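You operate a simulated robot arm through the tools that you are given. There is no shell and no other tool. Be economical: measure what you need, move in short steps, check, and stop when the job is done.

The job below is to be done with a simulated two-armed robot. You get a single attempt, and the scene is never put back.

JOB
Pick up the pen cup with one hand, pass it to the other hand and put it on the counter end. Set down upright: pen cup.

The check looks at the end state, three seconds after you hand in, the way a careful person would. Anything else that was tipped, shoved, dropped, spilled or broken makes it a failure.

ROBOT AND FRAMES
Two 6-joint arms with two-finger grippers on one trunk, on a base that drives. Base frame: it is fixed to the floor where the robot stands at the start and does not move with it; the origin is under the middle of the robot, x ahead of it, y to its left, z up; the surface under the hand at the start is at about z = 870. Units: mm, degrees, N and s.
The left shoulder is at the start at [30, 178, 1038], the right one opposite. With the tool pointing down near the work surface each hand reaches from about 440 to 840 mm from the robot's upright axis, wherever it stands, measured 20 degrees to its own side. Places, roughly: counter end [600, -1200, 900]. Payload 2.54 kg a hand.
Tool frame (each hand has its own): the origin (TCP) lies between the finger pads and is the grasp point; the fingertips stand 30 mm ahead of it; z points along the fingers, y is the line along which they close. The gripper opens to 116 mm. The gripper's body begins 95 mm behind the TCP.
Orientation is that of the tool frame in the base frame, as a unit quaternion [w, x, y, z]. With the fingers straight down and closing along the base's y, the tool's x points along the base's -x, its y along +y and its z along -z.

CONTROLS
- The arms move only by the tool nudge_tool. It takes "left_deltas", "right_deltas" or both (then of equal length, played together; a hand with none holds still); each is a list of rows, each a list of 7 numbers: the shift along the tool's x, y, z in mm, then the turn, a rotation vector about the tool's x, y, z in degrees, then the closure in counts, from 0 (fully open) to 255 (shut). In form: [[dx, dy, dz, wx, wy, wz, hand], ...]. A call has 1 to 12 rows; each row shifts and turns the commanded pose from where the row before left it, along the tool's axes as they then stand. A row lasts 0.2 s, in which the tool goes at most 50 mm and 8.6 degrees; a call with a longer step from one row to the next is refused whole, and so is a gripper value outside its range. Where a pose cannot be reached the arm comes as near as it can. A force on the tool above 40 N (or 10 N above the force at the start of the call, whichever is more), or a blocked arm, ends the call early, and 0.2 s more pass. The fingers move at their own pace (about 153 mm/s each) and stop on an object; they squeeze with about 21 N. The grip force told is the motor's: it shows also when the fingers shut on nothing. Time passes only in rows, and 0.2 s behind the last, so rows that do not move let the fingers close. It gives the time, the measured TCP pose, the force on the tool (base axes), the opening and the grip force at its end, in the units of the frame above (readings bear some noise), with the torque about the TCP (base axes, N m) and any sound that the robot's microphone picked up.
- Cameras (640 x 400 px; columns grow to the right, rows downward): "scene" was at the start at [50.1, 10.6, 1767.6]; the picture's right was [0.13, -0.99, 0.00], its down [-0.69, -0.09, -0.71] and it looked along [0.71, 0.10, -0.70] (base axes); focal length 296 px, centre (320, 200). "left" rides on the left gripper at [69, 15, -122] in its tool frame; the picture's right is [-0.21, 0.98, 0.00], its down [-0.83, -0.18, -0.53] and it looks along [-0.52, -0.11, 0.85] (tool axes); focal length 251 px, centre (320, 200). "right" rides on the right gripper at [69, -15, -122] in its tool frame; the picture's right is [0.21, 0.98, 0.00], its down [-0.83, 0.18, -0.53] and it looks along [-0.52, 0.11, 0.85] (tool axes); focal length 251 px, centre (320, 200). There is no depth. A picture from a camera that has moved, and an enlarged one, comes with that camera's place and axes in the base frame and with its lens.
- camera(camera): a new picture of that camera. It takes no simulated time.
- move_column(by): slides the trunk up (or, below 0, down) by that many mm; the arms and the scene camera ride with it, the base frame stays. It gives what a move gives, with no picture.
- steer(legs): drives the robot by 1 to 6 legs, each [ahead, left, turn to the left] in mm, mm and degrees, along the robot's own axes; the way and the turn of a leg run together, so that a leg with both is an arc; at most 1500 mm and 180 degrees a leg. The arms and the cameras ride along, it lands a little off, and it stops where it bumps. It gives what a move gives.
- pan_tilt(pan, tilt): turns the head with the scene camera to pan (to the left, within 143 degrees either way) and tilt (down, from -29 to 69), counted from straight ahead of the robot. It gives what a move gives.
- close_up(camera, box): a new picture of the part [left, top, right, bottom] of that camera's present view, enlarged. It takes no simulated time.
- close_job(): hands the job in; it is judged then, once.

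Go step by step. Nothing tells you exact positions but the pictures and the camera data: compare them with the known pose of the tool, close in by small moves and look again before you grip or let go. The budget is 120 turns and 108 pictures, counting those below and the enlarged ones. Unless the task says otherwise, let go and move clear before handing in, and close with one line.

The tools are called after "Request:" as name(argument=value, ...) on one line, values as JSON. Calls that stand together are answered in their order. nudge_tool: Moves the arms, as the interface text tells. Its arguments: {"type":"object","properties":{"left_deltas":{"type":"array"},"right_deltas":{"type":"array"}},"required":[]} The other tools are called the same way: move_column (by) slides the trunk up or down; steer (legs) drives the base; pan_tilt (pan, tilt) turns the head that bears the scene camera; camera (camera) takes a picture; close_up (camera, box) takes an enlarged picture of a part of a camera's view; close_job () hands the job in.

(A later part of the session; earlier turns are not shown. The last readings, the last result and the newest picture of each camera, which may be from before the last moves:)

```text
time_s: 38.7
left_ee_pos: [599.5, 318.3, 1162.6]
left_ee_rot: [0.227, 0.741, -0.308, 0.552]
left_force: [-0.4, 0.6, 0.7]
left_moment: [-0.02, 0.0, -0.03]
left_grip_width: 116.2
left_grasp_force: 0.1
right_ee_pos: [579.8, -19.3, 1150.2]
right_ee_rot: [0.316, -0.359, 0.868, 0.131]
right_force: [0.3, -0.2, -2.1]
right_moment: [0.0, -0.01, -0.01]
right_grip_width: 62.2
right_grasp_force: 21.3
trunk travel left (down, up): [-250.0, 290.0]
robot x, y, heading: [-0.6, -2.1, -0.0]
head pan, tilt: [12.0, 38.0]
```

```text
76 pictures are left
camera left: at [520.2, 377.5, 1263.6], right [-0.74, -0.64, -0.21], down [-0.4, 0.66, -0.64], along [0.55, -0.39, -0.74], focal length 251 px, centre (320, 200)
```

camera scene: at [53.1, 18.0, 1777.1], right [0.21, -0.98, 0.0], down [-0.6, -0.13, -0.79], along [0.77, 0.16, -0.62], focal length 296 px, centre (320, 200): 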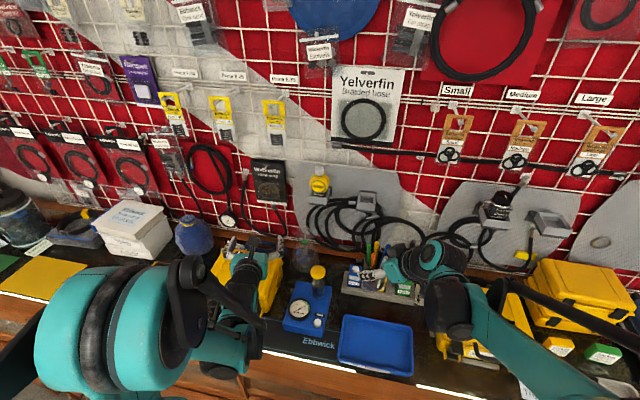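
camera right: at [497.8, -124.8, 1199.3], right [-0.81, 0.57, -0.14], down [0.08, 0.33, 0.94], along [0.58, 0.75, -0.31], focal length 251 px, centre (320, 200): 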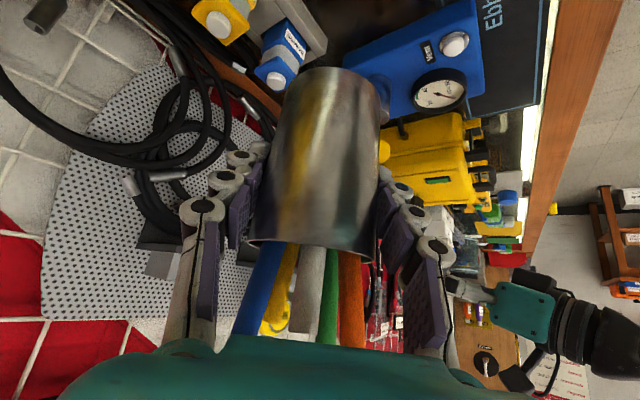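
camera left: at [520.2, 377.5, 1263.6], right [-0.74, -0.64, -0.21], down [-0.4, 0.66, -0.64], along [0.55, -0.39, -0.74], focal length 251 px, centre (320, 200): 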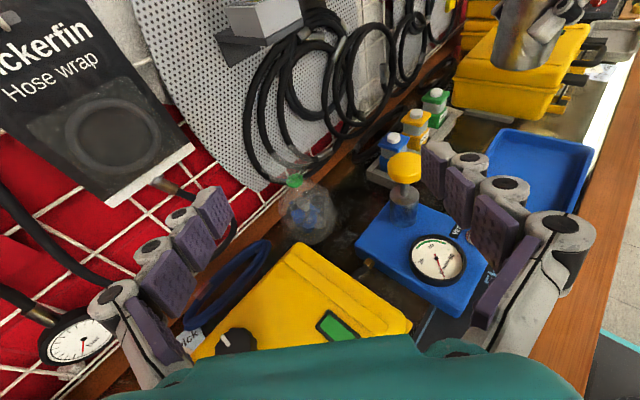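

The left hand is set: azimuth -45°, 17° down, camera on top. I shift the cup slightly outward and bring the left hand to a point 130 mm short of it.

Request:
nudge_tool(left_deltas=[[7.7, 35.6, 20.4, 0, 0, 0, 0], [7.7, 35.6, 20.4, 0, 0, 0, 0], [7.7, 35.6, 20.4, 0, 0, 0, 0], [7.7, 35.6, 20.4, 0, 0, 0, 0], [7.7, 35.6, 20.4, 0, 0, 0, 0], [7.7, 35.6, 20.4, 0, 0, 0, 0], [7.6, 35.6, 20.4, 0, 0, 0, 0], [0, 0, 0, 0, 0, 0, 0]], right_deltas=[[0, -28.3, 0, 0, 0, 0, 255], [0, -28.3, 0, 0, 0, 0, 255], [0, 0, 0, 0, 0, 0, 255], [0, 0, 0, 0, 0, 0, 255], [0, 0, 0, 0, 0, 0, 255], [0, 0, 0, 0, 0, 0, 255], [0, 0, 0, 0, 0, 0, 255], [0, 0, 0, 0, 0, 0, 255]])

Request:
camera(camera="left")

Request:
camera(camera="right")

Request:
camera(camera="scene")

```text
time_s: 40.5
left_ee_pos: [531.8, 34.2, 1173.0]
left_ee_rot: [0.227, 0.74, -0.309, 0.552]
left_force: [0.6, 0.5, 1.1]
left_moment: [-0.05, -0.01, -0.02]
left_grip_width: 116.0
left_grasp_force: 0.1
right_ee_pos: [620.0, -58.7, 1150.1]
right_ee_rot: [0.316, -0.36, 0.868, 0.131]
right_force: [-0.3, -0.2, -2.0]
right_moment: [-0.03, 0.01, 0.01]
right_grip_width: 62.1
right_grasp_force: 21.2
trunk travel left (down, up): [-250.0, 290.0]
robot x, y, heading: [-1.1, -1.1, 0.1]
head pan, tilt: [12.0, 38.0]
```

```text
75 pictures are left
camera left: at [451.8, 92.9, 1274.1], right [-0.74, -0.64, -0.21], down [-0.4, 0.66, -0.64], along [0.55, -0.38, -0.74], focal length 251 px, centre (320, 200)
```

left: 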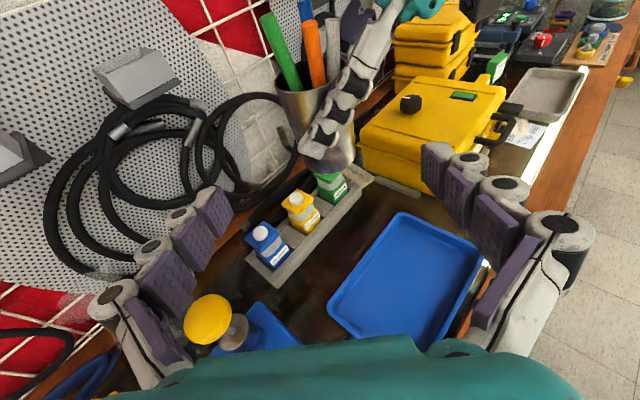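

```text
74 pictures are left
camera right: at [538.2, -163.4, 1199.4], right [-0.81, 0.57, -0.14], down [0.08, 0.33, 0.94], along [0.59, 0.75, -0.31], focal length 251 px, centre (320, 200)
```

right: 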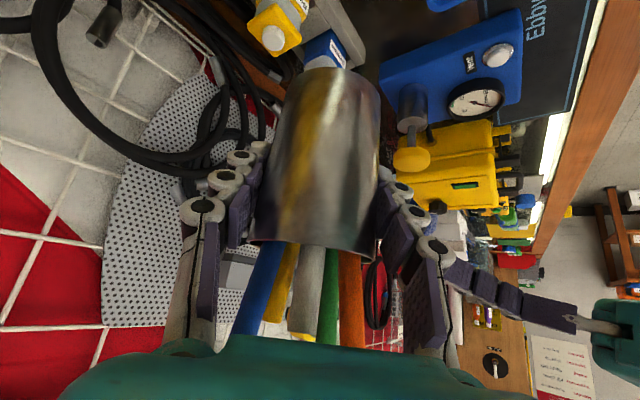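

```text
73 pictures are left
camera scene: at [54.0, 18.7, 1777.1], right [0.21, -0.98, 0.0], down [-0.6, -0.13, -0.79], along [0.77, 0.16, -0.62], focal length 296 px, centre (320, 200)
```

scene: 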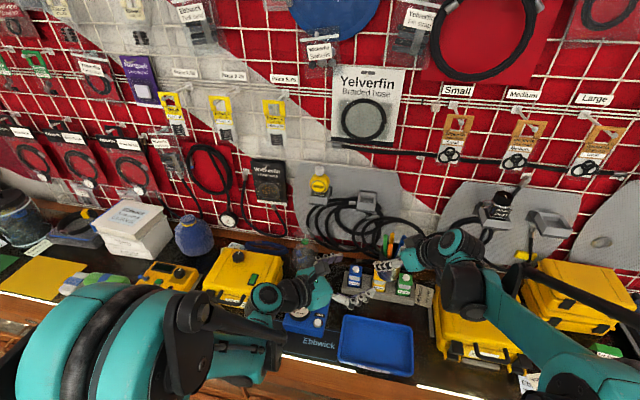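

The cup sits where I computed it. I'll enlarge the left view to check the cup's axis against the approach line.

Request:
close_up(camera="left", box=[240, 60, 400, 210])

```text
2.67 times, centred on (320, 135) of left
camera zoom: at [451.8, 92.9, 1274.1], right [-0.74, -0.64, -0.21], down [-0.4, 0.66, -0.64], along [0.55, -0.38, -0.74], focal length 670 px, centre (320, 373)
```

zoom: 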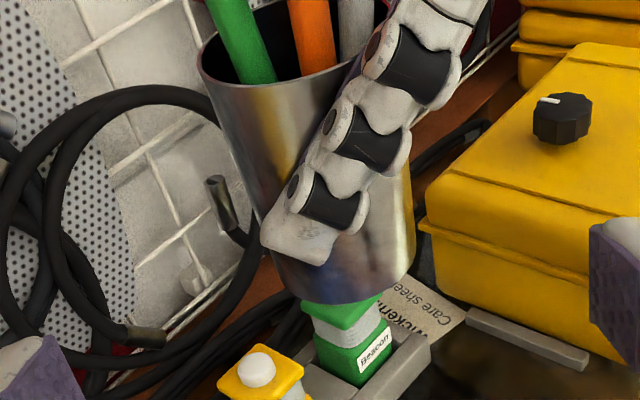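

The axis matches my prediction within 2–3 mm. I advance 90 mm, then look.

Request:
nudge_tool(left_deltas=[[-7.5, 0, 0, 0, 0, 0, 0], [0, 0, 30, 0, 0, 0, 0], [0, 0, 30, 0, 0, 0, 0], [0, 0, 30, 0, 0, 0, 0], [0, 0, 0, 0, 0, 0, 0]])

Request:
camera(camera="left")

Request:
camera(camera="right")

```text
time_s: 41.7
left_ee_pos: [589.6, -23.8, 1140.3]
left_ee_rot: [0.227, 0.74, -0.31, 0.552]
left_force: [-1.4, -0.4, 0.4]
left_moment: [-0.03, 0.0, 0.02]
left_grip_width: 115.9
left_grasp_force: 0.1
right_ee_pos: [619.2, -59.4, 1150.4]
right_ee_rot: [0.316, -0.36, 0.868, 0.13]
right_force: [-0.1, 0.3, -2.0]
right_moment: [-0.03, -0.01, -0.04]
right_grip_width: 62.6
right_grasp_force: 21.5
trunk travel left (down, up): [-250.0, 290.0]
robot x, y, heading: [1.2, 2.9, 0.0]
head pan, tilt: [12.0, 38.0]
```

```text
71 pictures are left
camera left: at [509.7, 34.7, 1240.8], right [-0.74, -0.64, -0.21], down [-0.4, 0.66, -0.64], along [0.55, -0.38, -0.74], focal length 251 px, centre (320, 200)
```

left: 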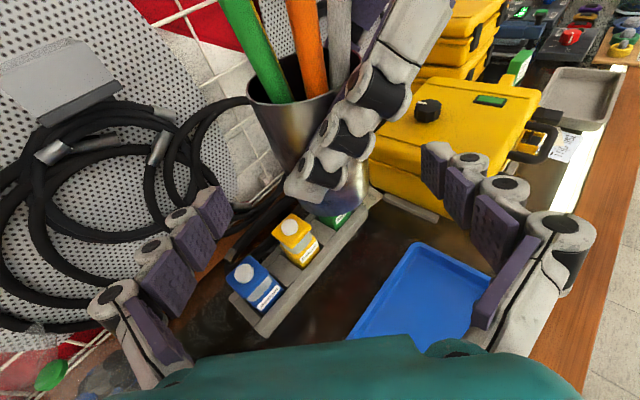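

```text
70 pictures are left
camera right: at [537.3, -163.8, 1199.8], right [-0.81, 0.57, -0.14], down [0.08, 0.33, 0.94], along [0.59, 0.75, -0.31], focal length 251 px, centre (320, 200)
```

right: 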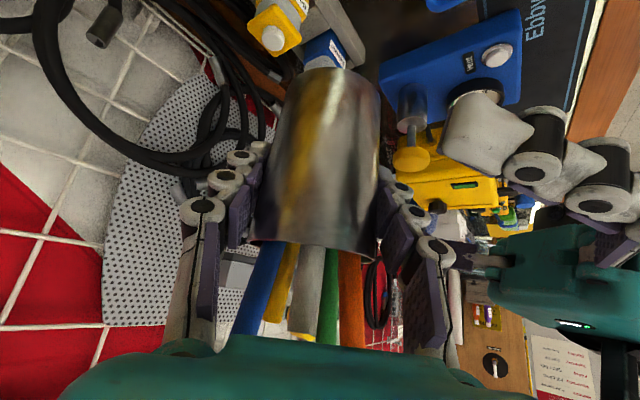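

The left finger passes below the right hand's finger with room to spare. I advance the last 39 mm.

Request:
nudge_tool(left_deltas=[[0, 0, 13, 0, 0, 0, 0], [0, 0, 13, 0, 0, 0, 0], [0, 0, 13, 0, 0, 0, 0], [0, 0, 0, 0, 0, 0, 0]])

Request:
camera(camera="left")

Request:
camera(camera="right")

```text
time_s: 42.7
left_ee_pos: [616.0, -50.8, 1128.0]
left_ee_rot: [0.227, 0.74, -0.309, 0.552]
left_force: [0.1, 0.2, -0.5]
left_moment: [0.01, -0.03, -0.01]
left_grip_width: 116.1
left_grasp_force: 0.1
right_ee_pos: [619.6, -59.9, 1149.6]
right_ee_rot: [0.316, -0.36, 0.868, 0.131]
right_force: [0.5, 0.2, -1.6]
right_moment: [-0.02, -0.01, -0.02]
right_grip_width: 62.3
right_grasp_force: 20.8
trunk travel left (down, up): [-250.0, 290.0]
robot x, y, heading: [1.0, 2.0, -0.1]
head pan, tilt: [12.0, 38.0]
```

```text
69 pictures are left
camera left: at [536.4, 8.2, 1229.2], right [-0.74, -0.64, -0.21], down [-0.4, 0.66, -0.64], along [0.55, -0.38, -0.74], focal length 251 px, centre (320, 200)
```

left: 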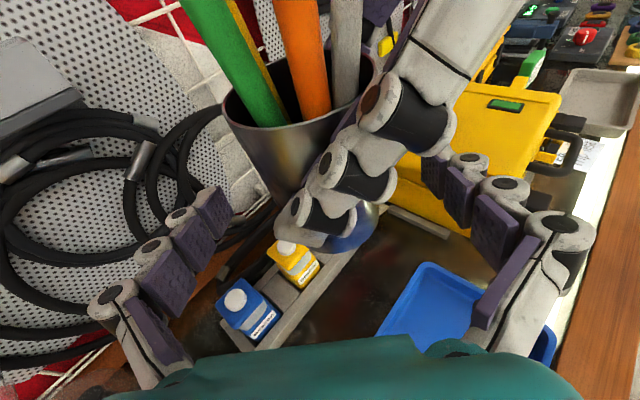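

```text
68 pictures are left
camera right: at [537.7, -164.0, 1199.6], right [-0.81, 0.57, -0.14], down [0.08, 0.33, 0.94], along [0.59, 0.75, -0.31], focal length 251 px, centre (320, 200)
```

right: 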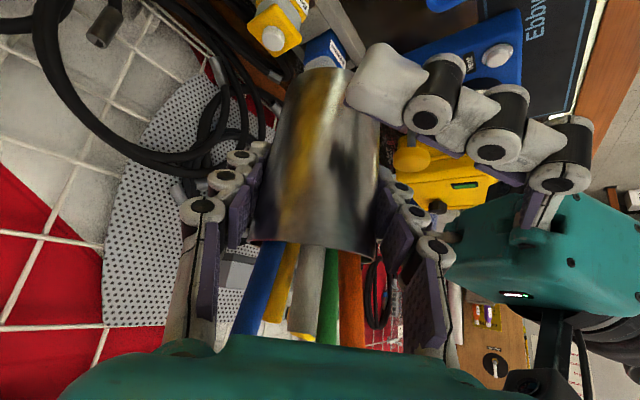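

The left TCP is about 9 mm short of the cup's axis, so I advance 6 mm more and close the left hand while the right still holds.

Request:
nudge_tool(left_deltas=[[0, 0, 6, 0, 0, 0, 0], [0, 0, 0, 0, 0, 0, 40], [0, 0, 0, 0, 0, 0, 80], [0, 0, 0, 0, 0, 0, 110], [0, 0, 0, 0, 0, 0, 140], [0, 0, 0, 0, 0, 0, 200], [0, 0, 0, 0, 0, 0, 255], [0, 0, 0, 0, 0, 0, 255], [0, 0, 0, 0, 0, 0, 255]])

Request:
camera(camera="left")

Request:
camera(camera="right")

```text
time_s: 44.7
left_ee_pos: [619.7, -54.6, 1125.6]
left_ee_rot: [0.228, 0.74, -0.31, 0.552]
left_force: [-12.3, -10.5, -3.8]
left_moment: [0.26, -0.28, 0.12]
left_grip_width: 60.1
left_grasp_force: 20.5
right_ee_pos: [619.0, -58.8, 1150.5]
right_ee_rot: [0.317, -0.359, 0.868, 0.131]
right_force: [13.4, 10.2, 2.4]
right_moment: [-0.02, 0.0, -0.2]
right_grip_width: 62.2
right_grasp_force: 21.2
trunk travel left (down, up): [-250.0, 290.0]
robot x, y, heading: [-2.6, 0.7, -0.1]
head pan, tilt: [12.0, 38.0]
```

```text
67 pictures are left
camera left: at [540.4, 3.5, 1227.3], right [-0.74, -0.64, -0.21], down [-0.4, 0.66, -0.64], along [0.55, -0.38, -0.74], focal length 251 px, centre (320, 200)
```

left: 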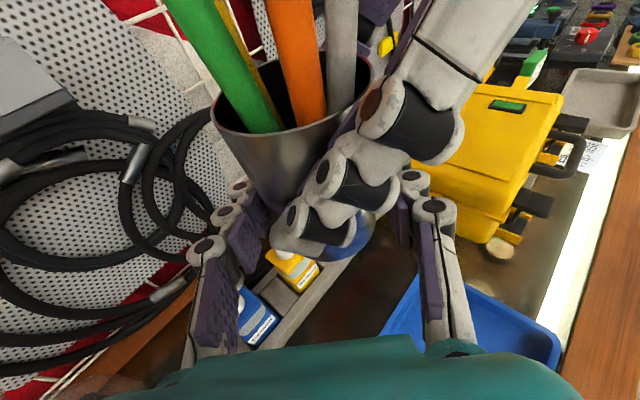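

```text
66 pictures are left
camera right: at [538.1, -164.0, 1199.5], right [-0.81, 0.57, -0.14], down [0.08, 0.33, 0.94], along [0.59, 0.75, -0.31], focal length 251 px, centre (320, 200)
```

right: 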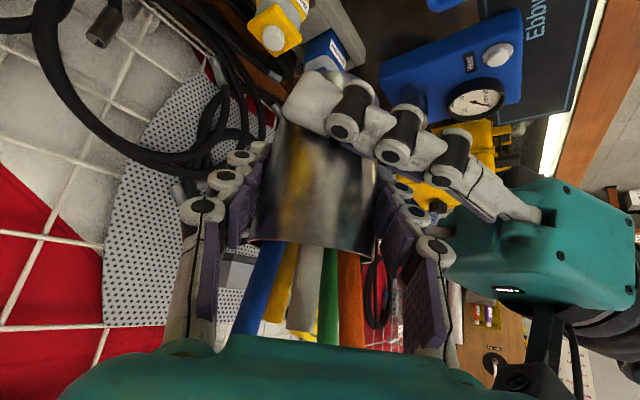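

Both hands grip the cup, with about 16 N of strain between them along the left hand's closing line. I relieve it with a small shift of the left hand.

Request:
nudge_tool(left_deltas=[[0, 1.5, 0, 0, 0, 0, 255], [0, 0, 0, 0, 0, 0, 255]])

```text
time_s: 45.3
left_ee_pos: [617.5, -54.9, 1126.1]
left_ee_rot: [0.227, 0.741, -0.309, 0.552]
left_force: [-3.1, -5.3, -7.4]
left_moment: [0.08, 0.06, 0.11]
left_grip_width: 60.5
left_grasp_force: 21.6
right_ee_pos: [619.5, -60.6, 1150.6]
right_ee_rot: [0.317, -0.36, 0.868, 0.132]
right_force: [0.6, 5.0, 7.0]
right_moment: [0.07, -0.1, -0.13]
right_grip_width: 62.1
right_grasp_force: 21.3
trunk travel left (down, up): [-250.0, 290.0]
robot x, y, heading: [-1.1, -1.9, 0.0]
head pan, tilt: [12.0, 38.0]
```

The strain is small now. I open the right hand part-way.

Request:
nudge_tool(right_deltas=[[0, 0, 0, 0, 0, 0, 110], [0, 0, 0, 0, 0, 0, 75], [0, 0, 0, 0, 0, 0, 75], [0, 0, 0, 0, 0, 0, 75]])

Request:
camera(camera="left")

Request:
camera(camera="right")

```text
time_s: 46.3
left_ee_pos: [617.9, -55.7, 1126.5]
left_ee_rot: [0.227, 0.74, -0.309, 0.552]
left_force: [-0.4, -0.8, 0.2]
left_moment: [-0.02, 0.01, 0.01]
left_grip_width: 60.4
left_grasp_force: 20.9
right_ee_pos: [618.2, -60.4, 1149.1]
right_ee_rot: [0.316, -0.359, 0.868, 0.131]
right_force: [-0.9, 0.0, 0.0]
right_moment: [-0.01, 0.02, -0.05]
right_grip_width: 82.0
right_grasp_force: 0.1
trunk travel left (down, up): [-250.0, 290.0]
robot x, y, heading: [4.1, 1.2, 0.2]
head pan, tilt: [12.0, 38.0]
```

```text
65 pictures are left
camera left: at [539.5, 2.7, 1227.2], right [-0.74, -0.64, -0.21], down [-0.4, 0.66, -0.64], along [0.55, -0.38, -0.74], focal length 251 px, centre (320, 200)
```

left: 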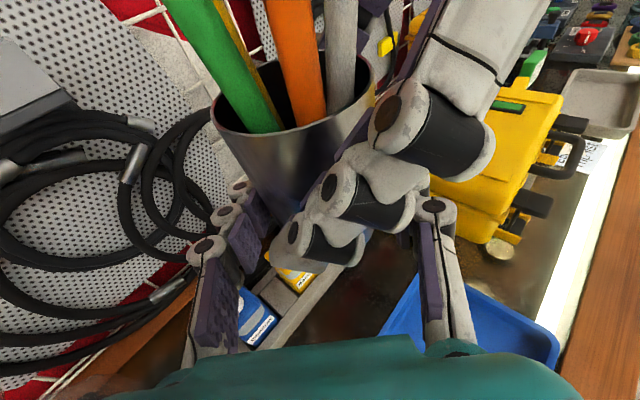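

```text
64 pictures are left
camera right: at [538.0, -164.2, 1199.4], right [-0.81, 0.57, -0.14], down [0.08, 0.33, 0.94], along [0.59, 0.75, -0.31], focal length 251 px, centre (320, 200)
```

right: 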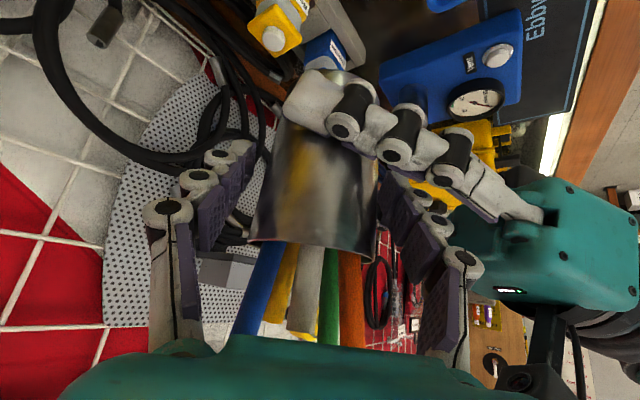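

The cup stays firmly in the left hand. I withdraw the right hand along its own axis.

Request:
nudge_tool(right_deltas=[[0, 0, -15, 0, 0, 0, 75], [0, 0, -20, 0, 0, 0, 75], [0, 0, -30, 0, 0, 0, 75], [0, 0, -35, 0, 0, 0, 75], [0, 0, -35, 0, 0, 0, 75], [0, 0, -35, 0, 0, 0, 75], [0, -40, 0, 0, 0, 0, 75], [0, -40, 0, 0, 0, 0, 75], [0, -40, 0, 0, 0, 0, 75], [0, 0, 0, 0, 0, 0, 75]])

Request:
camera(camera="left")

Request:
camera(camera="right")

Request:
camera(camera="scene")

```text
time_s: 48.5
left_ee_pos: [617.5, -55.5, 1127.2]
left_ee_rot: [0.227, 0.74, -0.31, 0.552]
left_force: [-1.2, 0.6, -0.6]
left_moment: [0.02, 0.0, 0.0]
left_grip_width: 60.4
left_grasp_force: 21.4
right_ee_pos: [625.9, -220.8, 1280.7]
right_ee_rot: [0.317, -0.359, 0.868, 0.13]
right_force: [-0.7, -0.1, -0.1]
right_moment: [-0.02, 0.0, -0.04]
right_grip_width: 82.0
right_grasp_force: 0.0
trunk travel left (down, up): [-250.0, 290.0]
robot x, y, heading: [-0.8, -1.0, 0.2]
head pan, tilt: [12.0, 38.0]
```

```text
63 pictures are left
camera left: at [538.4, 3.4, 1227.7], right [-0.74, -0.64, -0.21], down [-0.4, 0.66, -0.64], along [0.55, -0.38, -0.74], focal length 251 px, centre (320, 200)
```

left: 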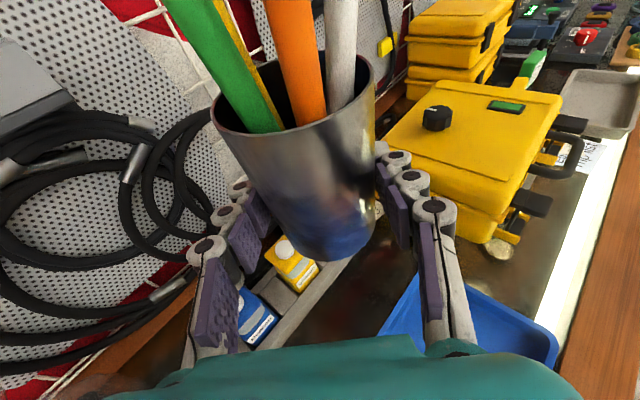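

```text
62 pictures are left
camera right: at [544.3, -325.9, 1330.4], right [-0.81, 0.57, -0.14], down [0.07, 0.33, 0.94], along [0.59, 0.75, -0.31], focal length 251 px, centre (320, 200)
```

right: 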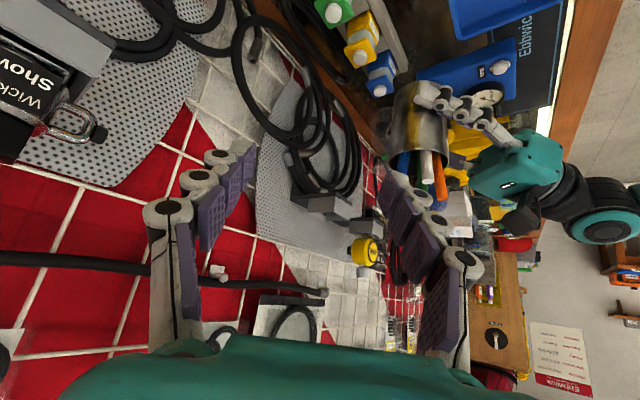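

```text
61 pictures are left
camera scene: at [52.1, 18.5, 1777.2], right [0.21, -0.98, 0.0], down [-0.6, -0.13, -0.79], along [0.77, 0.16, -0.62], focal length 296 px, centre (320, 200)
```

scene: 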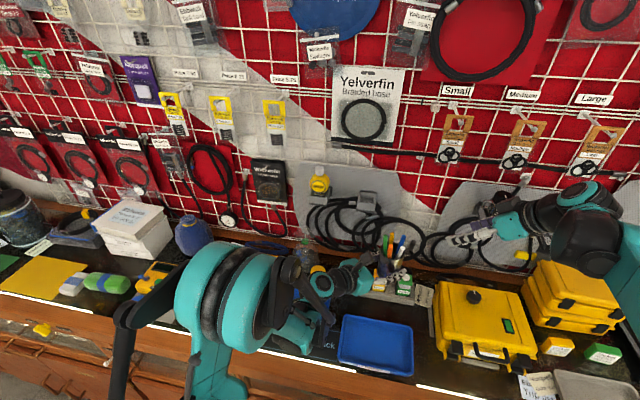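

The handover is done. I retract the right hand, then back the robot away from the counter so that nothing hangs over it.

Request:
nudge_tool(right_deltas=[[38, 8, -22, 0, 0, 0, 0], [38, 8, -22, 0, 0, 0, 0], [38, 8, -22, 0, 0, 0, 0], [38, 8, -22, 0, 0, 0, 0], [0, 0, 0, 0, 0, 0, 0]])

Request:
steer(legs=[[-350, 0, 0]])

Request:
pan_tilt(pan=-50, tilt=40)

Request:
camera(camera="scene")

Request:
camera(camera="left")

```text
time_s: 49.7
left_ee_pos: [618.9, -54.7, 1125.2]
left_ee_rot: [0.228, 0.74, -0.31, 0.551]
left_force: [0.3, 0.0, -0.2]
left_moment: [0.0, 0.01, -0.02]
left_grip_width: 60.7
left_grasp_force: 20.9
right_ee_pos: [482.1, -322.0, 1249.1]
right_ee_rot: [0.315, -0.361, 0.868, 0.131]
right_force: [-0.6, 0.0, 0.6]
right_moment: [-0.04, 0.01, 0.02]
right_grip_width: 116.1
right_grasp_force: 0.1
trunk travel left (down, up): [-250.0, 290.0]
robot x, y, heading: [0.4, 2.6, 0.0]
head pan, tilt: [12.0, 38.0]
```

```text
time_s: 51.9
left_ee_pos: [267.9, -58.4, 1127.4]
left_ee_rot: [0.228, 0.739, -0.31, 0.552]
left_force: [0.1, 0.0, 0.1]
left_moment: [0.02, 0.03, 0.03]
left_grip_width: 60.3
left_grasp_force: 20.4
right_ee_pos: [129.2, -324.5, 1249.9]
right_ee_rot: [0.316, -0.358, 0.869, 0.131]
right_force: [-0.4, -0.1, 0.4]
right_moment: [0.01, -0.04, 0.02]
right_grip_width: 116.1
right_grasp_force: 0.2
trunk travel left (down, up): [-250.0, 290.0]
robot x, y, heading: [-348.9, -1.2, 0.1]
head pan, tilt: [12.0, 38.0]
```

```text
time_s: 53.3
left_ee_pos: [268.4, -57.8, 1126.4]
left_ee_rot: [0.228, 0.74, -0.311, 0.551]
left_force: [0.2, 0.5, 0.2]
left_moment: [0.02, 0.0, -0.03]
left_grip_width: 60.3
left_grasp_force: 21.3
right_ee_pos: [129.4, -324.5, 1249.9]
right_ee_rot: [0.316, -0.359, 0.869, 0.13]
right_force: [-0.4, -0.1, 0.4]
right_moment: [0.0, -0.02, -0.02]
right_grip_width: 116.0
right_grasp_force: 0.1
trunk travel left (down, up): [-250.0, 290.0]
robot x, y, heading: [-349.3, 5.5, -0.1]
head pan, tilt: [-50.0, 40.0]
```

```text
60 pictures are left
camera scene: at [-326.7, -65.1, 1774.1], right [-0.77, -0.64, 0.0], down [-0.41, 0.49, -0.77], along [0.49, -0.59, -0.64], focal length 296 px, centre (320, 200)
```

scene: 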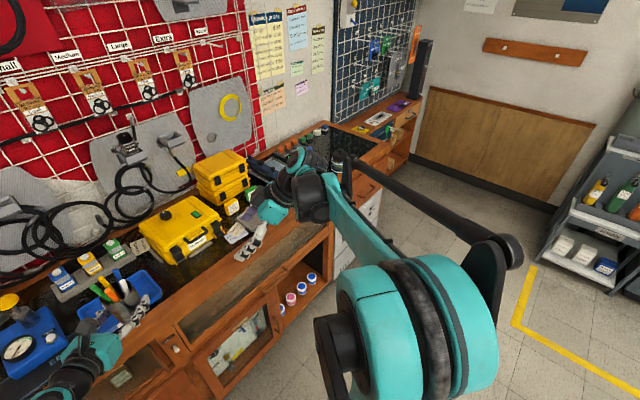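

```text
59 pictures are left
camera left: at [189.1, 0.7, 1227.2], right [-0.74, -0.64, -0.21], down [-0.39, 0.66, -0.64], along [0.55, -0.39, -0.74], focal length 251 px, centre (320, 200)
```

left: 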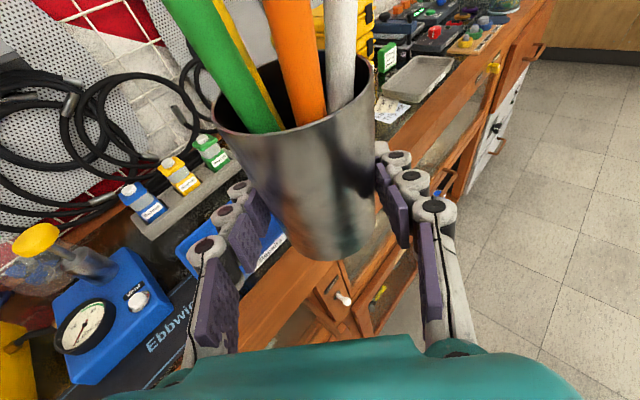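

The floor is clear to the right, so I drive 1400 mm to the right and look at the counter end.

Request:
steer(legs=[[0, -1400, 0]])

Request:
pan_tilt(pan=8, tilt=40)

Request:
camera(camera="scene")

```text
time_s: 60.3
left_ee_pos: [260.1, -1470.7, 1124.4]
left_ee_rot: [0.229, 0.74, -0.313, 0.55]
left_force: [0.4, -1.0, 0.7]
left_moment: [-0.01, 0.01, 0.02]
left_grip_width: 60.4
left_grasp_force: 20.9
right_ee_pos: [120.6, -1734.9, 1250.8]
right_ee_rot: [0.317, -0.357, 0.869, 0.129]
right_force: [-0.8, 0.7, 0.4]
right_moment: [-0.03, 0.02, 0.01]
right_grip_width: 115.8
right_grasp_force: 0.1
trunk travel left (down, up): [-250.0, 290.0]
robot x, y, heading: [-359.7, -1407.5, -0.6]
head pan, tilt: [-50.0, 40.0]
```

```text
time_s: 61.5
left_ee_pos: [260.2, -1468.2, 1126.1]
left_ee_rot: [0.23, 0.739, -0.313, 0.551]
left_force: [0.0, 0.0, 0.4]
left_moment: [0.06, 0.01, 0.0]
left_grip_width: 60.2
left_grasp_force: 21.2
right_ee_pos: [120.5, -1734.8, 1249.3]
right_ee_rot: [0.316, -0.357, 0.869, 0.13]
right_force: [-0.5, 0.1, 0.0]
right_moment: [-0.01, -0.02, 0.01]
right_grip_width: 116.4
right_grasp_force: 0.1
trunk travel left (down, up): [-250.0, 290.0]
robot x, y, heading: [-360.6, -1409.2, -0.1]
head pan, tilt: [8.0, 40.0]
```

```text
58 pictures are left
camera scene: at [-305.1, -1397.3, 1774.1], right [0.13, -0.99, 0.0], down [-0.64, -0.08, -0.77], along [0.76, 0.1, -0.64], focal length 296 px, centre (320, 200)
```

scene: 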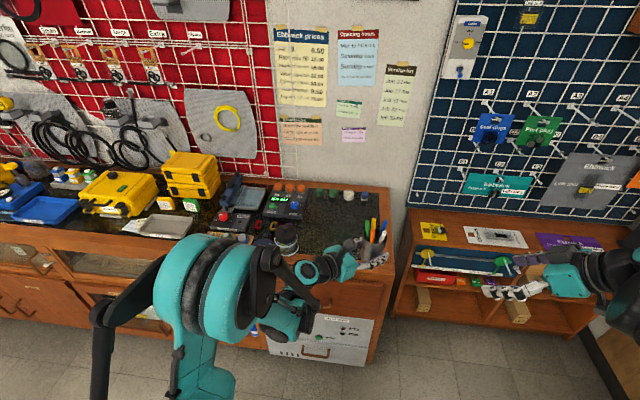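

The counter's free end corner is visible. I'll enlarge it to measure the free spot.

Request:
close_up(camera="scene", box=[200, 165, 410, 296])

```text
3.05 times, centred on (305, 230) of scene
camera zoom: at [-305.1, -1397.3, 1774.1], right [0.13, -0.99, 0.0], down [-0.64, -0.08, -0.77], along [0.76, 0.1, -0.64], focal length 903 px, centre (366, 107)
```

zoom: 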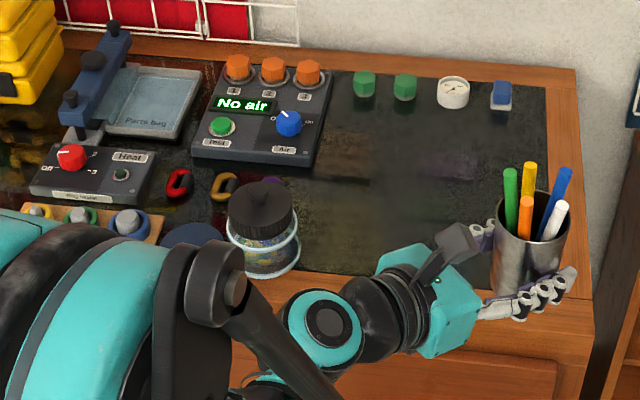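

The free spot is around (615, -1310), clear of the jar and the control box. I turn the robot 45° left so the left hand points straight over the counter, then drive most of the way with the cup still high.

Request:
steer(legs=[[0, 0, 45]])

Request:
steer(legs=[[0, -564, 0]])

Request:
pan_tilt(pan=0, tilt=45)

Request:
camera(camera="scene")

Request:
camera(camera="left")

Request:
camera(camera="right")

```text
time_s: 64.0
left_ee_pos: [118.7, -1010.2, 1125.0]
left_ee_rot: [-0.001, 0.803, -0.004, 0.596]
left_force: [-0.6, -0.1, -0.1]
left_moment: [-0.01, 0.02, 0.02]
left_grip_width: 60.4
left_grasp_force: 20.4
right_ee_pos: [208.8, -1296.0, 1249.3]
right_ee_rot: [-0.241, 0.665, -0.665, -0.241]
right_force: [1.1, 0.0, 0.4]
right_moment: [-0.03, -0.02, 0.02]
right_grip_width: 115.9
right_grasp_force: 0.0
trunk travel left (down, up): [-250.0, 290.0]
robot x, y, heading: [-356.0, -1408.8, 44.9]
head pan, tilt: [8.0, 40.0]
```

```text
time_s: 67.2
left_ee_pos: [517.0, -1410.5, 1126.8]
left_ee_rot: [0.001, 0.803, -0.005, 0.596]
left_force: [-0.1, -0.1, -0.6]
left_moment: [-0.01, 0.05, -0.03]
left_grip_width: 60.4
left_grasp_force: 21.1
right_ee_pos: [608.0, -1697.4, 1248.8]
right_ee_rot: [0.242, -0.663, 0.667, 0.241]
right_force: [-0.3, -0.6, -0.2]
right_moment: [0.03, 0.01, -0.01]
right_grip_width: 116.1
right_grasp_force: 0.2
trunk travel left (down, up): [-250.0, 290.0]
robot x, y, heading: [40.6, -1806.3, 44.9]
head pan, tilt: [8.0, 40.0]
```

```text
time_s: 67.9
left_ee_pos: [516.9, -1411.1, 1125.6]
left_ee_rot: [0.0, 0.803, -0.004, 0.596]
left_force: [-0.5, -0.6, 0.4]
left_moment: [-0.04, 0.0, 0.01]
left_grip_width: 60.3
left_grasp_force: 20.7
right_ee_pos: [606.6, -1695.9, 1250.2]
right_ee_rot: [0.243, -0.662, 0.666, 0.241]
right_force: [0.2, 0.3, 1.0]
right_moment: [-0.01, -0.01, 0.0]
right_grip_width: 116.0
right_grasp_force: 0.2
trunk travel left (down, up): [-250.0, 290.0]
robot x, y, heading: [36.0, -1807.9, 44.8]
head pan, tilt: [0.0, 45.0]
```

```text
56 pictures are left
camera scene: at [72.7, -1770.1, 1766.9], right [0.7, -0.71, 0.0], down [-0.5, -0.5, -0.71], along [0.5, 0.5, -0.71], focal length 296 px, centre (320, 200)
```

scene: 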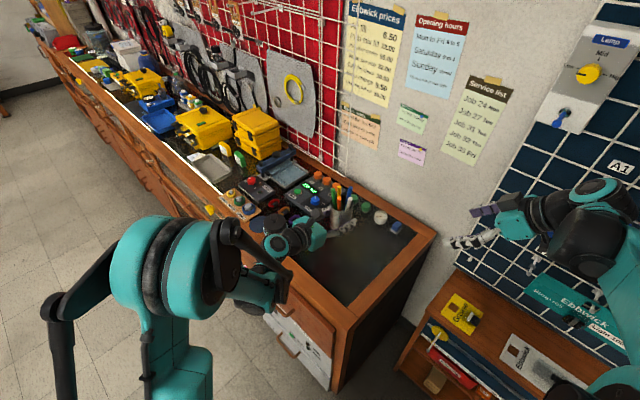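

```text
55 pictures are left
camera left: at [419.4, -1424.9, 1227.2], right [-0.07, -0.97, -0.21], down [-0.75, 0.19, -0.64], along [0.66, 0.11, -0.74], focal length 251 px, centre (320, 200)
```

left: 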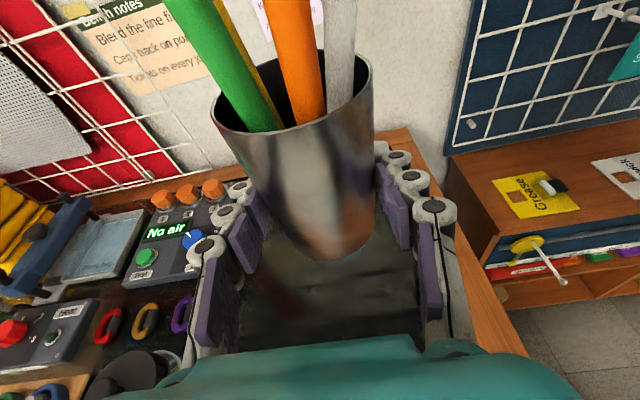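

```text
54 pictures are left
camera right: at [621.3, -1828.7, 1299.1], right [-0.98, -0.16, -0.14], down [-0.18, 0.29, 0.94], along [-0.11, 0.94, -0.31], focal length 251 px, centre (320, 200)
```

right: 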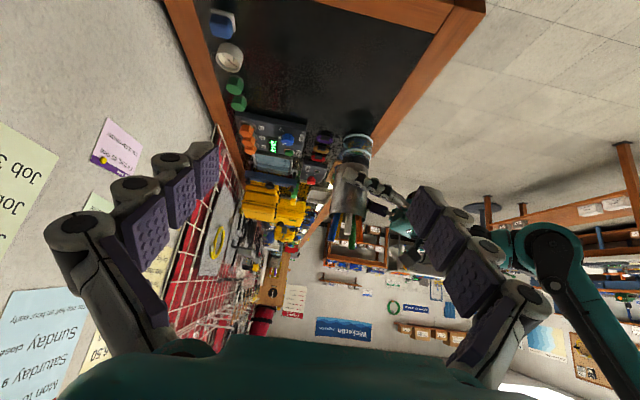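

The free surface lies right ahead below the cup. I drive 60 mm closer and use the arm for the rest.

Request:
steer(legs=[[60, 0, 0]])

Request:
camera(camera="left")

```text
time_s: 68.9
left_ee_pos: [559.1, -1368.7, 1125.3]
left_ee_rot: [0.001, 0.803, -0.005, 0.597]
left_force: [1.1, -0.1, -2.2]
left_moment: [-0.02, -0.01, -0.03]
left_grip_width: 60.3
left_grasp_force: 21.5
right_ee_pos: [650.1, -1654.4, 1249.1]
right_ee_rot: [0.241, -0.663, 0.666, 0.241]
right_force: [0.7, 0.6, -0.6]
right_moment: [-0.03, 0.03, 0.07]
right_grip_width: 116.0
right_grasp_force: 0.1
trunk travel left (down, up): [-250.0, 290.0]
robot x, y, heading: [80.2, -1766.0, 44.5]
head pan, tilt: [0.0, 45.0]
```

```text
53 pictures are left
camera left: at [462.8, -1382.1, 1226.2], right [-0.07, -0.98, -0.21], down [-0.75, 0.19, -0.64], along [0.66, 0.11, -0.74], focal length 251 px, centre (320, 200)
```

left: 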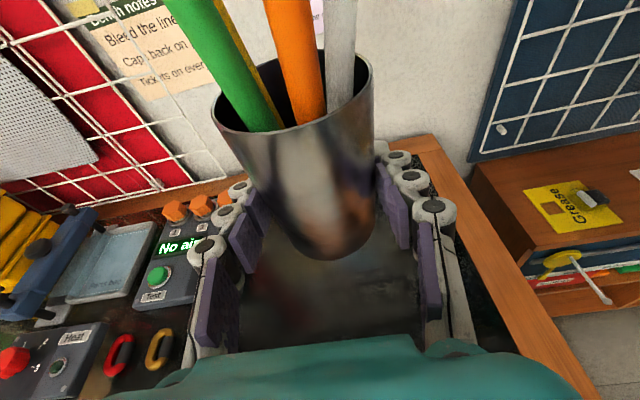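

I shift the cup over the spot (612, -1310) and begin lowering, 100 mm first.

Request:
nudge_tool(left_deltas=[[5.1, -19.6, 16.9, 0, 0, 0, 255], [5.1, -19.6, 16.9, 0, 0, 0, 255], [5.1, -19.6, 16.9, 0, 0, 0, 255], [-23.9, 0, 7.2, 0, 0, 0, 255], [-23.9, 0, 7.2, 0, 0, 0, 255], [-23.9, 0, 7.2, 0, 0, 0, 255], [-23.9, 0, 7.2, 0, 0, 0, 255], [0, 0, 0, 0, 0, 0, 255]])

Request:
camera(camera="left")

Request:
camera(camera="scene")

Request:
camera(camera="right")

```text
time_s: 70.7
left_ee_pos: [610.7, -1311.2, 1026.6]
left_ee_rot: [0.0, 0.802, -0.005, 0.597]
left_force: [0.1, 0.2, -1.4]
left_moment: [0.01, -0.01, -0.01]
left_grip_width: 60.3
left_grasp_force: 21.0
right_ee_pos: [648.3, -1655.6, 1249.7]
right_ee_rot: [0.243, -0.663, 0.666, 0.241]
right_force: [-0.9, 0.2, 0.0]
right_moment: [-0.01, 0.0, -0.01]
right_grip_width: 116.3
right_grasp_force: 0.0
trunk travel left (down, up): [-250.0, 290.0]
robot x, y, heading: [80.9, -1767.2, 44.7]
head pan, tilt: [0.0, 45.0]
```

```text
52 pictures are left
camera left: at [514.4, -1325.3, 1127.9], right [-0.07, -0.97, -0.21], down [-0.75, 0.19, -0.64], along [0.66, 0.11, -0.74], focal length 251 px, centre (320, 200)
```

left: 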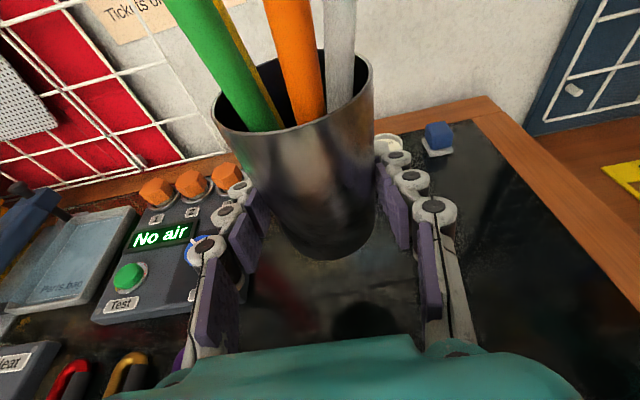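

```text
51 pictures are left
camera scene: at [114.5, -1729.2, 1766.9], right [0.7, -0.71, 0.0], down [-0.5, -0.5, -0.71], along [0.5, 0.5, -0.71], focal length 296 px, centre (320, 200)
```

scene: 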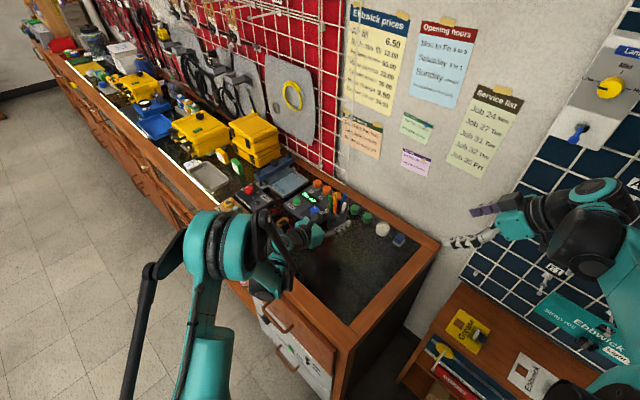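

```text
50 pictures are left
camera right: at [663.1, -1787.7, 1299.1], right [-0.98, -0.16, -0.14], down [-0.18, 0.29, 0.94], along [-0.11, 0.94, -0.31], focal length 251 px, centre (320, 200)
```

right: 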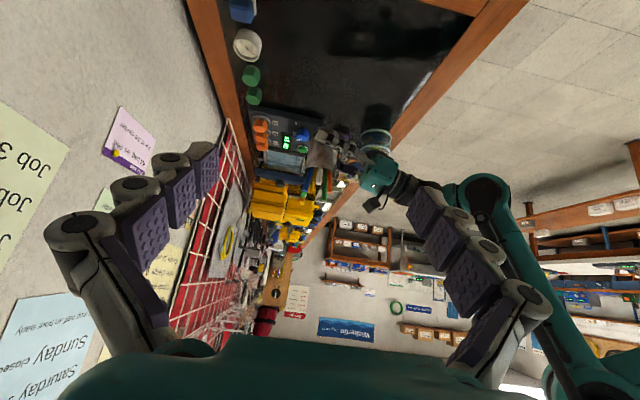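

I'm checking the wrist's clearance to the jar and counter edge before going lower.

Request:
close_up(camera="right", box=[290, 90, 450, 220])

Request:
close_up(camera="scene", box=[180, 160, 420, 310])

```text
3.08 times, centred on (370, 155) of right
camera zoom: at [663.1, -1787.7, 1299.1], right [-0.98, -0.16, -0.14], down [-0.18, 0.29, 0.94], along [-0.11, 0.94, -0.31], focal length 774 px, centre (166, 338)
```

zoom: 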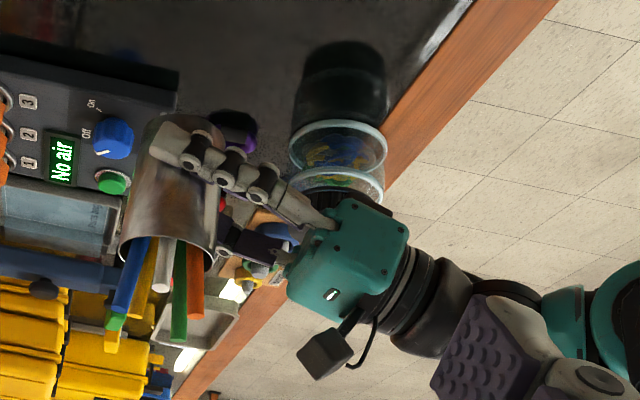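

```text
2.67 times, centred on (300, 235) of scene
camera zoom: at [114.5, -1729.2, 1766.9], right [0.7, -0.71, 0.0], down [-0.5, -0.5, -0.71], along [0.5, 0.5, -0.71], focal length 790 px, centre (373, 107)
```

zoom: 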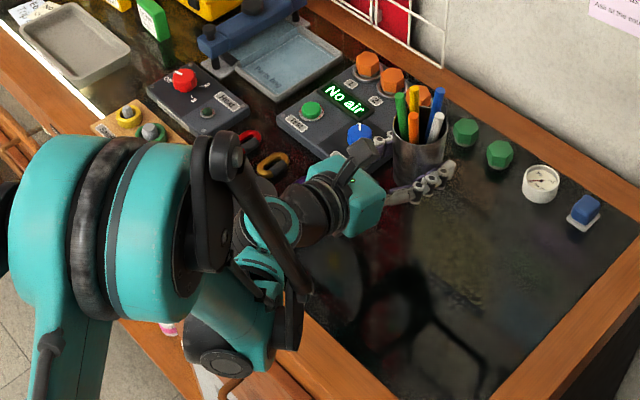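

The wrist clears the jar by about 50 mm and stays in front of the counter edge. I lower another 95 mm.

Request:
nudge_tool(left_deltas=[[-22.7, 0, 6.9, 0, 0, 0, 255], [-22.7, 0, 6.9, 0, 0, 0, 255], [-22.7, 0, 6.9, 0, 0, 0, 255], [-22.7, 0, 6.9, 0, 0, 0, 255], [0, 0, 0, 0, 0, 0, 255]])

Request:
camera(camera="left")

Request:
close_up(camera="scene", box=[180, 160, 420, 310])

Request:
close_up(camera="right", box=[290, 60, 490, 220])

```text
time_s: 71.9
left_ee_pos: [612.5, -1309.7, 932.5]
left_ee_rot: [0.0, 0.802, -0.005, 0.597]
left_force: [-0.6, 0.4, -0.8]
left_moment: [-0.02, 0.04, 0.02]
left_grip_width: 60.1
left_grasp_force: 20.5
right_ee_pos: [648.2, -1654.8, 1249.4]
right_ee_rot: [0.243, -0.662, 0.666, 0.242]
right_force: [0.5, 0.4, 0.8]
right_moment: [0.02, -0.02, 0.03]
right_grip_width: 115.9
right_grasp_force: 0.0
trunk travel left (down, up): [-250.0, 290.0]
robot x, y, heading: [79.2, -1762.6, 44.6]
head pan, tilt: [0.0, 45.0]
```

```text
47 pictures are left
camera left: at [515.5, -1323.6, 1033.3], right [-0.07, -0.97, -0.21], down [-0.75, 0.19, -0.63], along [0.66, 0.11, -0.74], focal length 251 px, centre (320, 200)
```

left: 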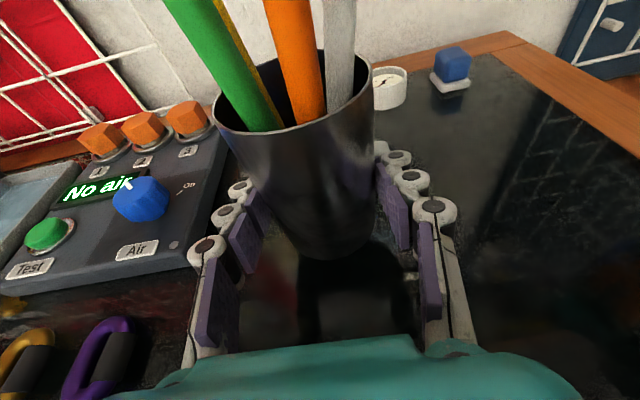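

```text
2.67 times, centred on (300, 235) of scene
camera zoom: at [114.5, -1729.2, 1766.9], right [0.7, -0.71, 0.0], down [-0.5, -0.5, -0.71], along [0.5, 0.5, -0.71], focal length 790 px, centre (373, 107)
```

zoom: 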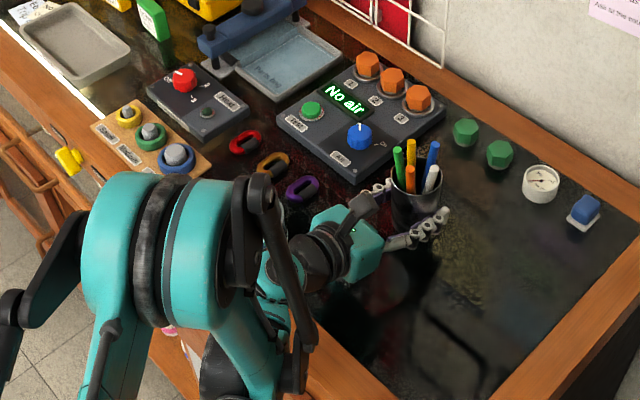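

```text
2.50 times, centred on (390, 140) of right
camera zoom: at [663.1, -1787.7, 1299.1], right [-0.98, -0.16, -0.14], down [-0.18, 0.29, 0.94], along [-0.11, 0.94, -0.31], focal length 629 px, centre (145, 350)
```

zoom: 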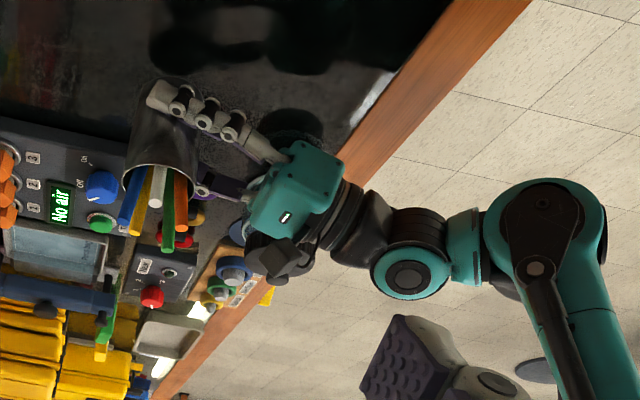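

Everything is clear. I lower 20 mm more, then feel for contact in small steps.

Request:
nudge_tool(left_deltas=[[-9.6, 0, 2.9, 0, 0, 0, 255], [-9.6, 0, 2.9, 0, 0, 0, 255], [0, 0, 0, 0, 0, 0, 255]])

Request:
nudge_tool(left_deltas=[[-2.4, 0, 0.7, 0, 0, 0, 255], [0, 0, 0, 0, 0, 0, 255]])

Request:
camera(camera="left")

Request:
close_up(camera="right", box=[310, 70, 410, 150])

```text
time_s: 72.7
left_ee_pos: [618.2, -1305.3, 914.3]
left_ee_rot: [0.002, 0.803, -0.006, 0.596]
left_force: [0.3, -0.1, -1.2]
left_moment: [-0.04, 0.03, 0.02]
left_grip_width: 60.1
left_grasp_force: 21.5
left hand out of reach, approached as far as the arm can: row 1, 2
right_ee_pos: [648.4, -1655.4, 1249.4]
right_ee_rot: [0.242, -0.663, 0.666, 0.242]
right_force: [0.3, -0.7, -0.2]
right_moment: [0.01, 0.0, -0.02]
right_grip_width: 116.1
right_grasp_force: 0.1
trunk travel left (down, up): [-250.0, 290.0]
robot x, y, heading: [78.9, -1765.5, 44.7]
head pan, tilt: [0.0, 45.0]
```

```text
time_s: 73.3
left_ee_pos: [618.1, -1305.1, 911.7]
left_ee_rot: [0.001, 0.803, -0.006, 0.596]
left_force: [-0.2, 0.6, -2.1]
left_moment: [-0.01, 0.03, 0.02]
left_grip_width: 60.2
left_grasp_force: 20.4
right_ee_pos: [648.4, -1655.3, 1250.8]
right_ee_rot: [0.241, -0.663, 0.666, 0.242]
right_force: [-0.1, -0.6, -0.8]
right_moment: [-0.04, -0.02, 0.0]
right_grip_width: 116.0
right_grasp_force: 0.1
trunk travel left (down, up): [-250.0, 290.0]
robot x, y, heading: [79.2, -1766.5, 44.5]
head pan, tilt: [0.0, 45.0]
```

```text
44 pictures are left
camera left: at [521.2, -1319.4, 1012.6], right [-0.07, -0.97, -0.21], down [-0.75, 0.19, -0.64], along [0.66, 0.11, -0.74], focal length 251 px, centre (320, 200)
```

left: 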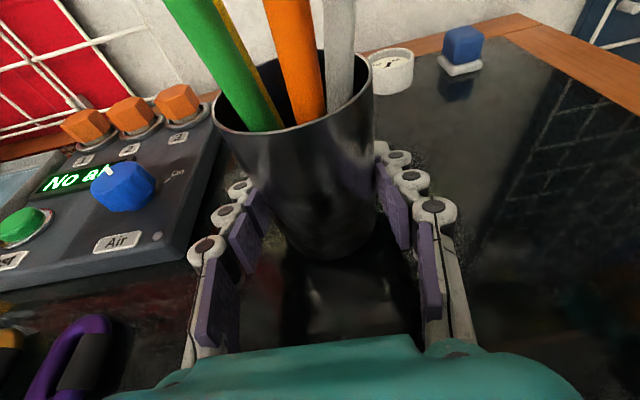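

```text
5.00 times, centred on (360, 110) of right
camera zoom: at [663.3, -1787.4, 1299.0], right [-0.98, -0.16, -0.14], down [-0.18, 0.29, 0.94], along [-0.11, 0.94, -0.31], focal length 1257 px, centre (120, 650)
```

zoom: 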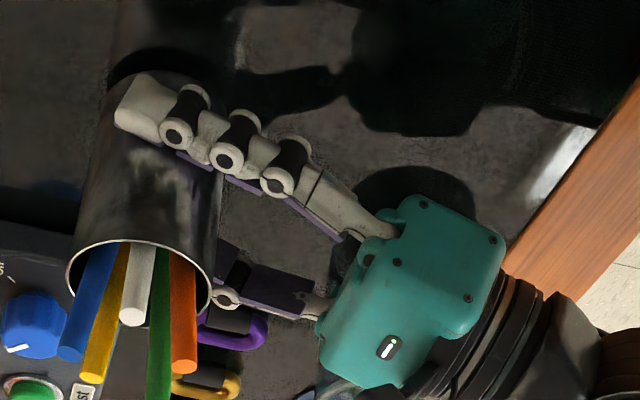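

The arm is at its inner limit here with about 5 mm still to go. I use the trunk to go down the rest gently.

Request:
move_column(by=-3)

Request:
move_column(by=-1.5)

```text
time_s: 73.8
left_ee_pos: [617.3, -1305.6, 908.7]
left_ee_rot: [0.001, 0.803, -0.005, 0.596]
left_force: [-0.2, 0.5, -1.4]
left_moment: [0.0, -0.03, -0.01]
left_grip_width: 60.2
left_grasp_force: 21.1
right_ee_pos: [648.1, -1654.8, 1246.3]
right_ee_rot: [0.243, -0.662, 0.666, 0.242]
right_force: [0.1, 0.0, -0.2]
right_moment: [0.0, 0.0, -0.02]
right_grip_width: 116.2
right_grasp_force: 0.2
trunk travel left (down, up): [-247.0, 293.0]
robot x, y, heading: [82.6, -1765.6, 45.0]
head pan, tilt: [0.0, 45.0]
```

```text
time_s: 74.3
left_ee_pos: [617.0, -1305.2, 907.6]
left_ee_rot: [0.001, 0.802, -0.005, 0.597]
left_force: [0.0, -1.2, -2.1]
left_moment: [0.0, 0.02, -0.01]
left_grip_width: 60.3
left_grasp_force: 20.8
right_ee_pos: [649.6, -1654.7, 1246.3]
right_ee_rot: [0.243, -0.663, 0.666, 0.242]
right_force: [-0.4, 0.0, 0.2]
right_moment: [-0.01, 0.01, -0.03]
right_grip_width: 115.8
right_grasp_force: 0.0
trunk travel left (down, up): [-246.0, 295.0]
robot x, y, heading: [81.3, -1763.0, 44.9]
head pan, tilt: [0.0, 45.0]
```

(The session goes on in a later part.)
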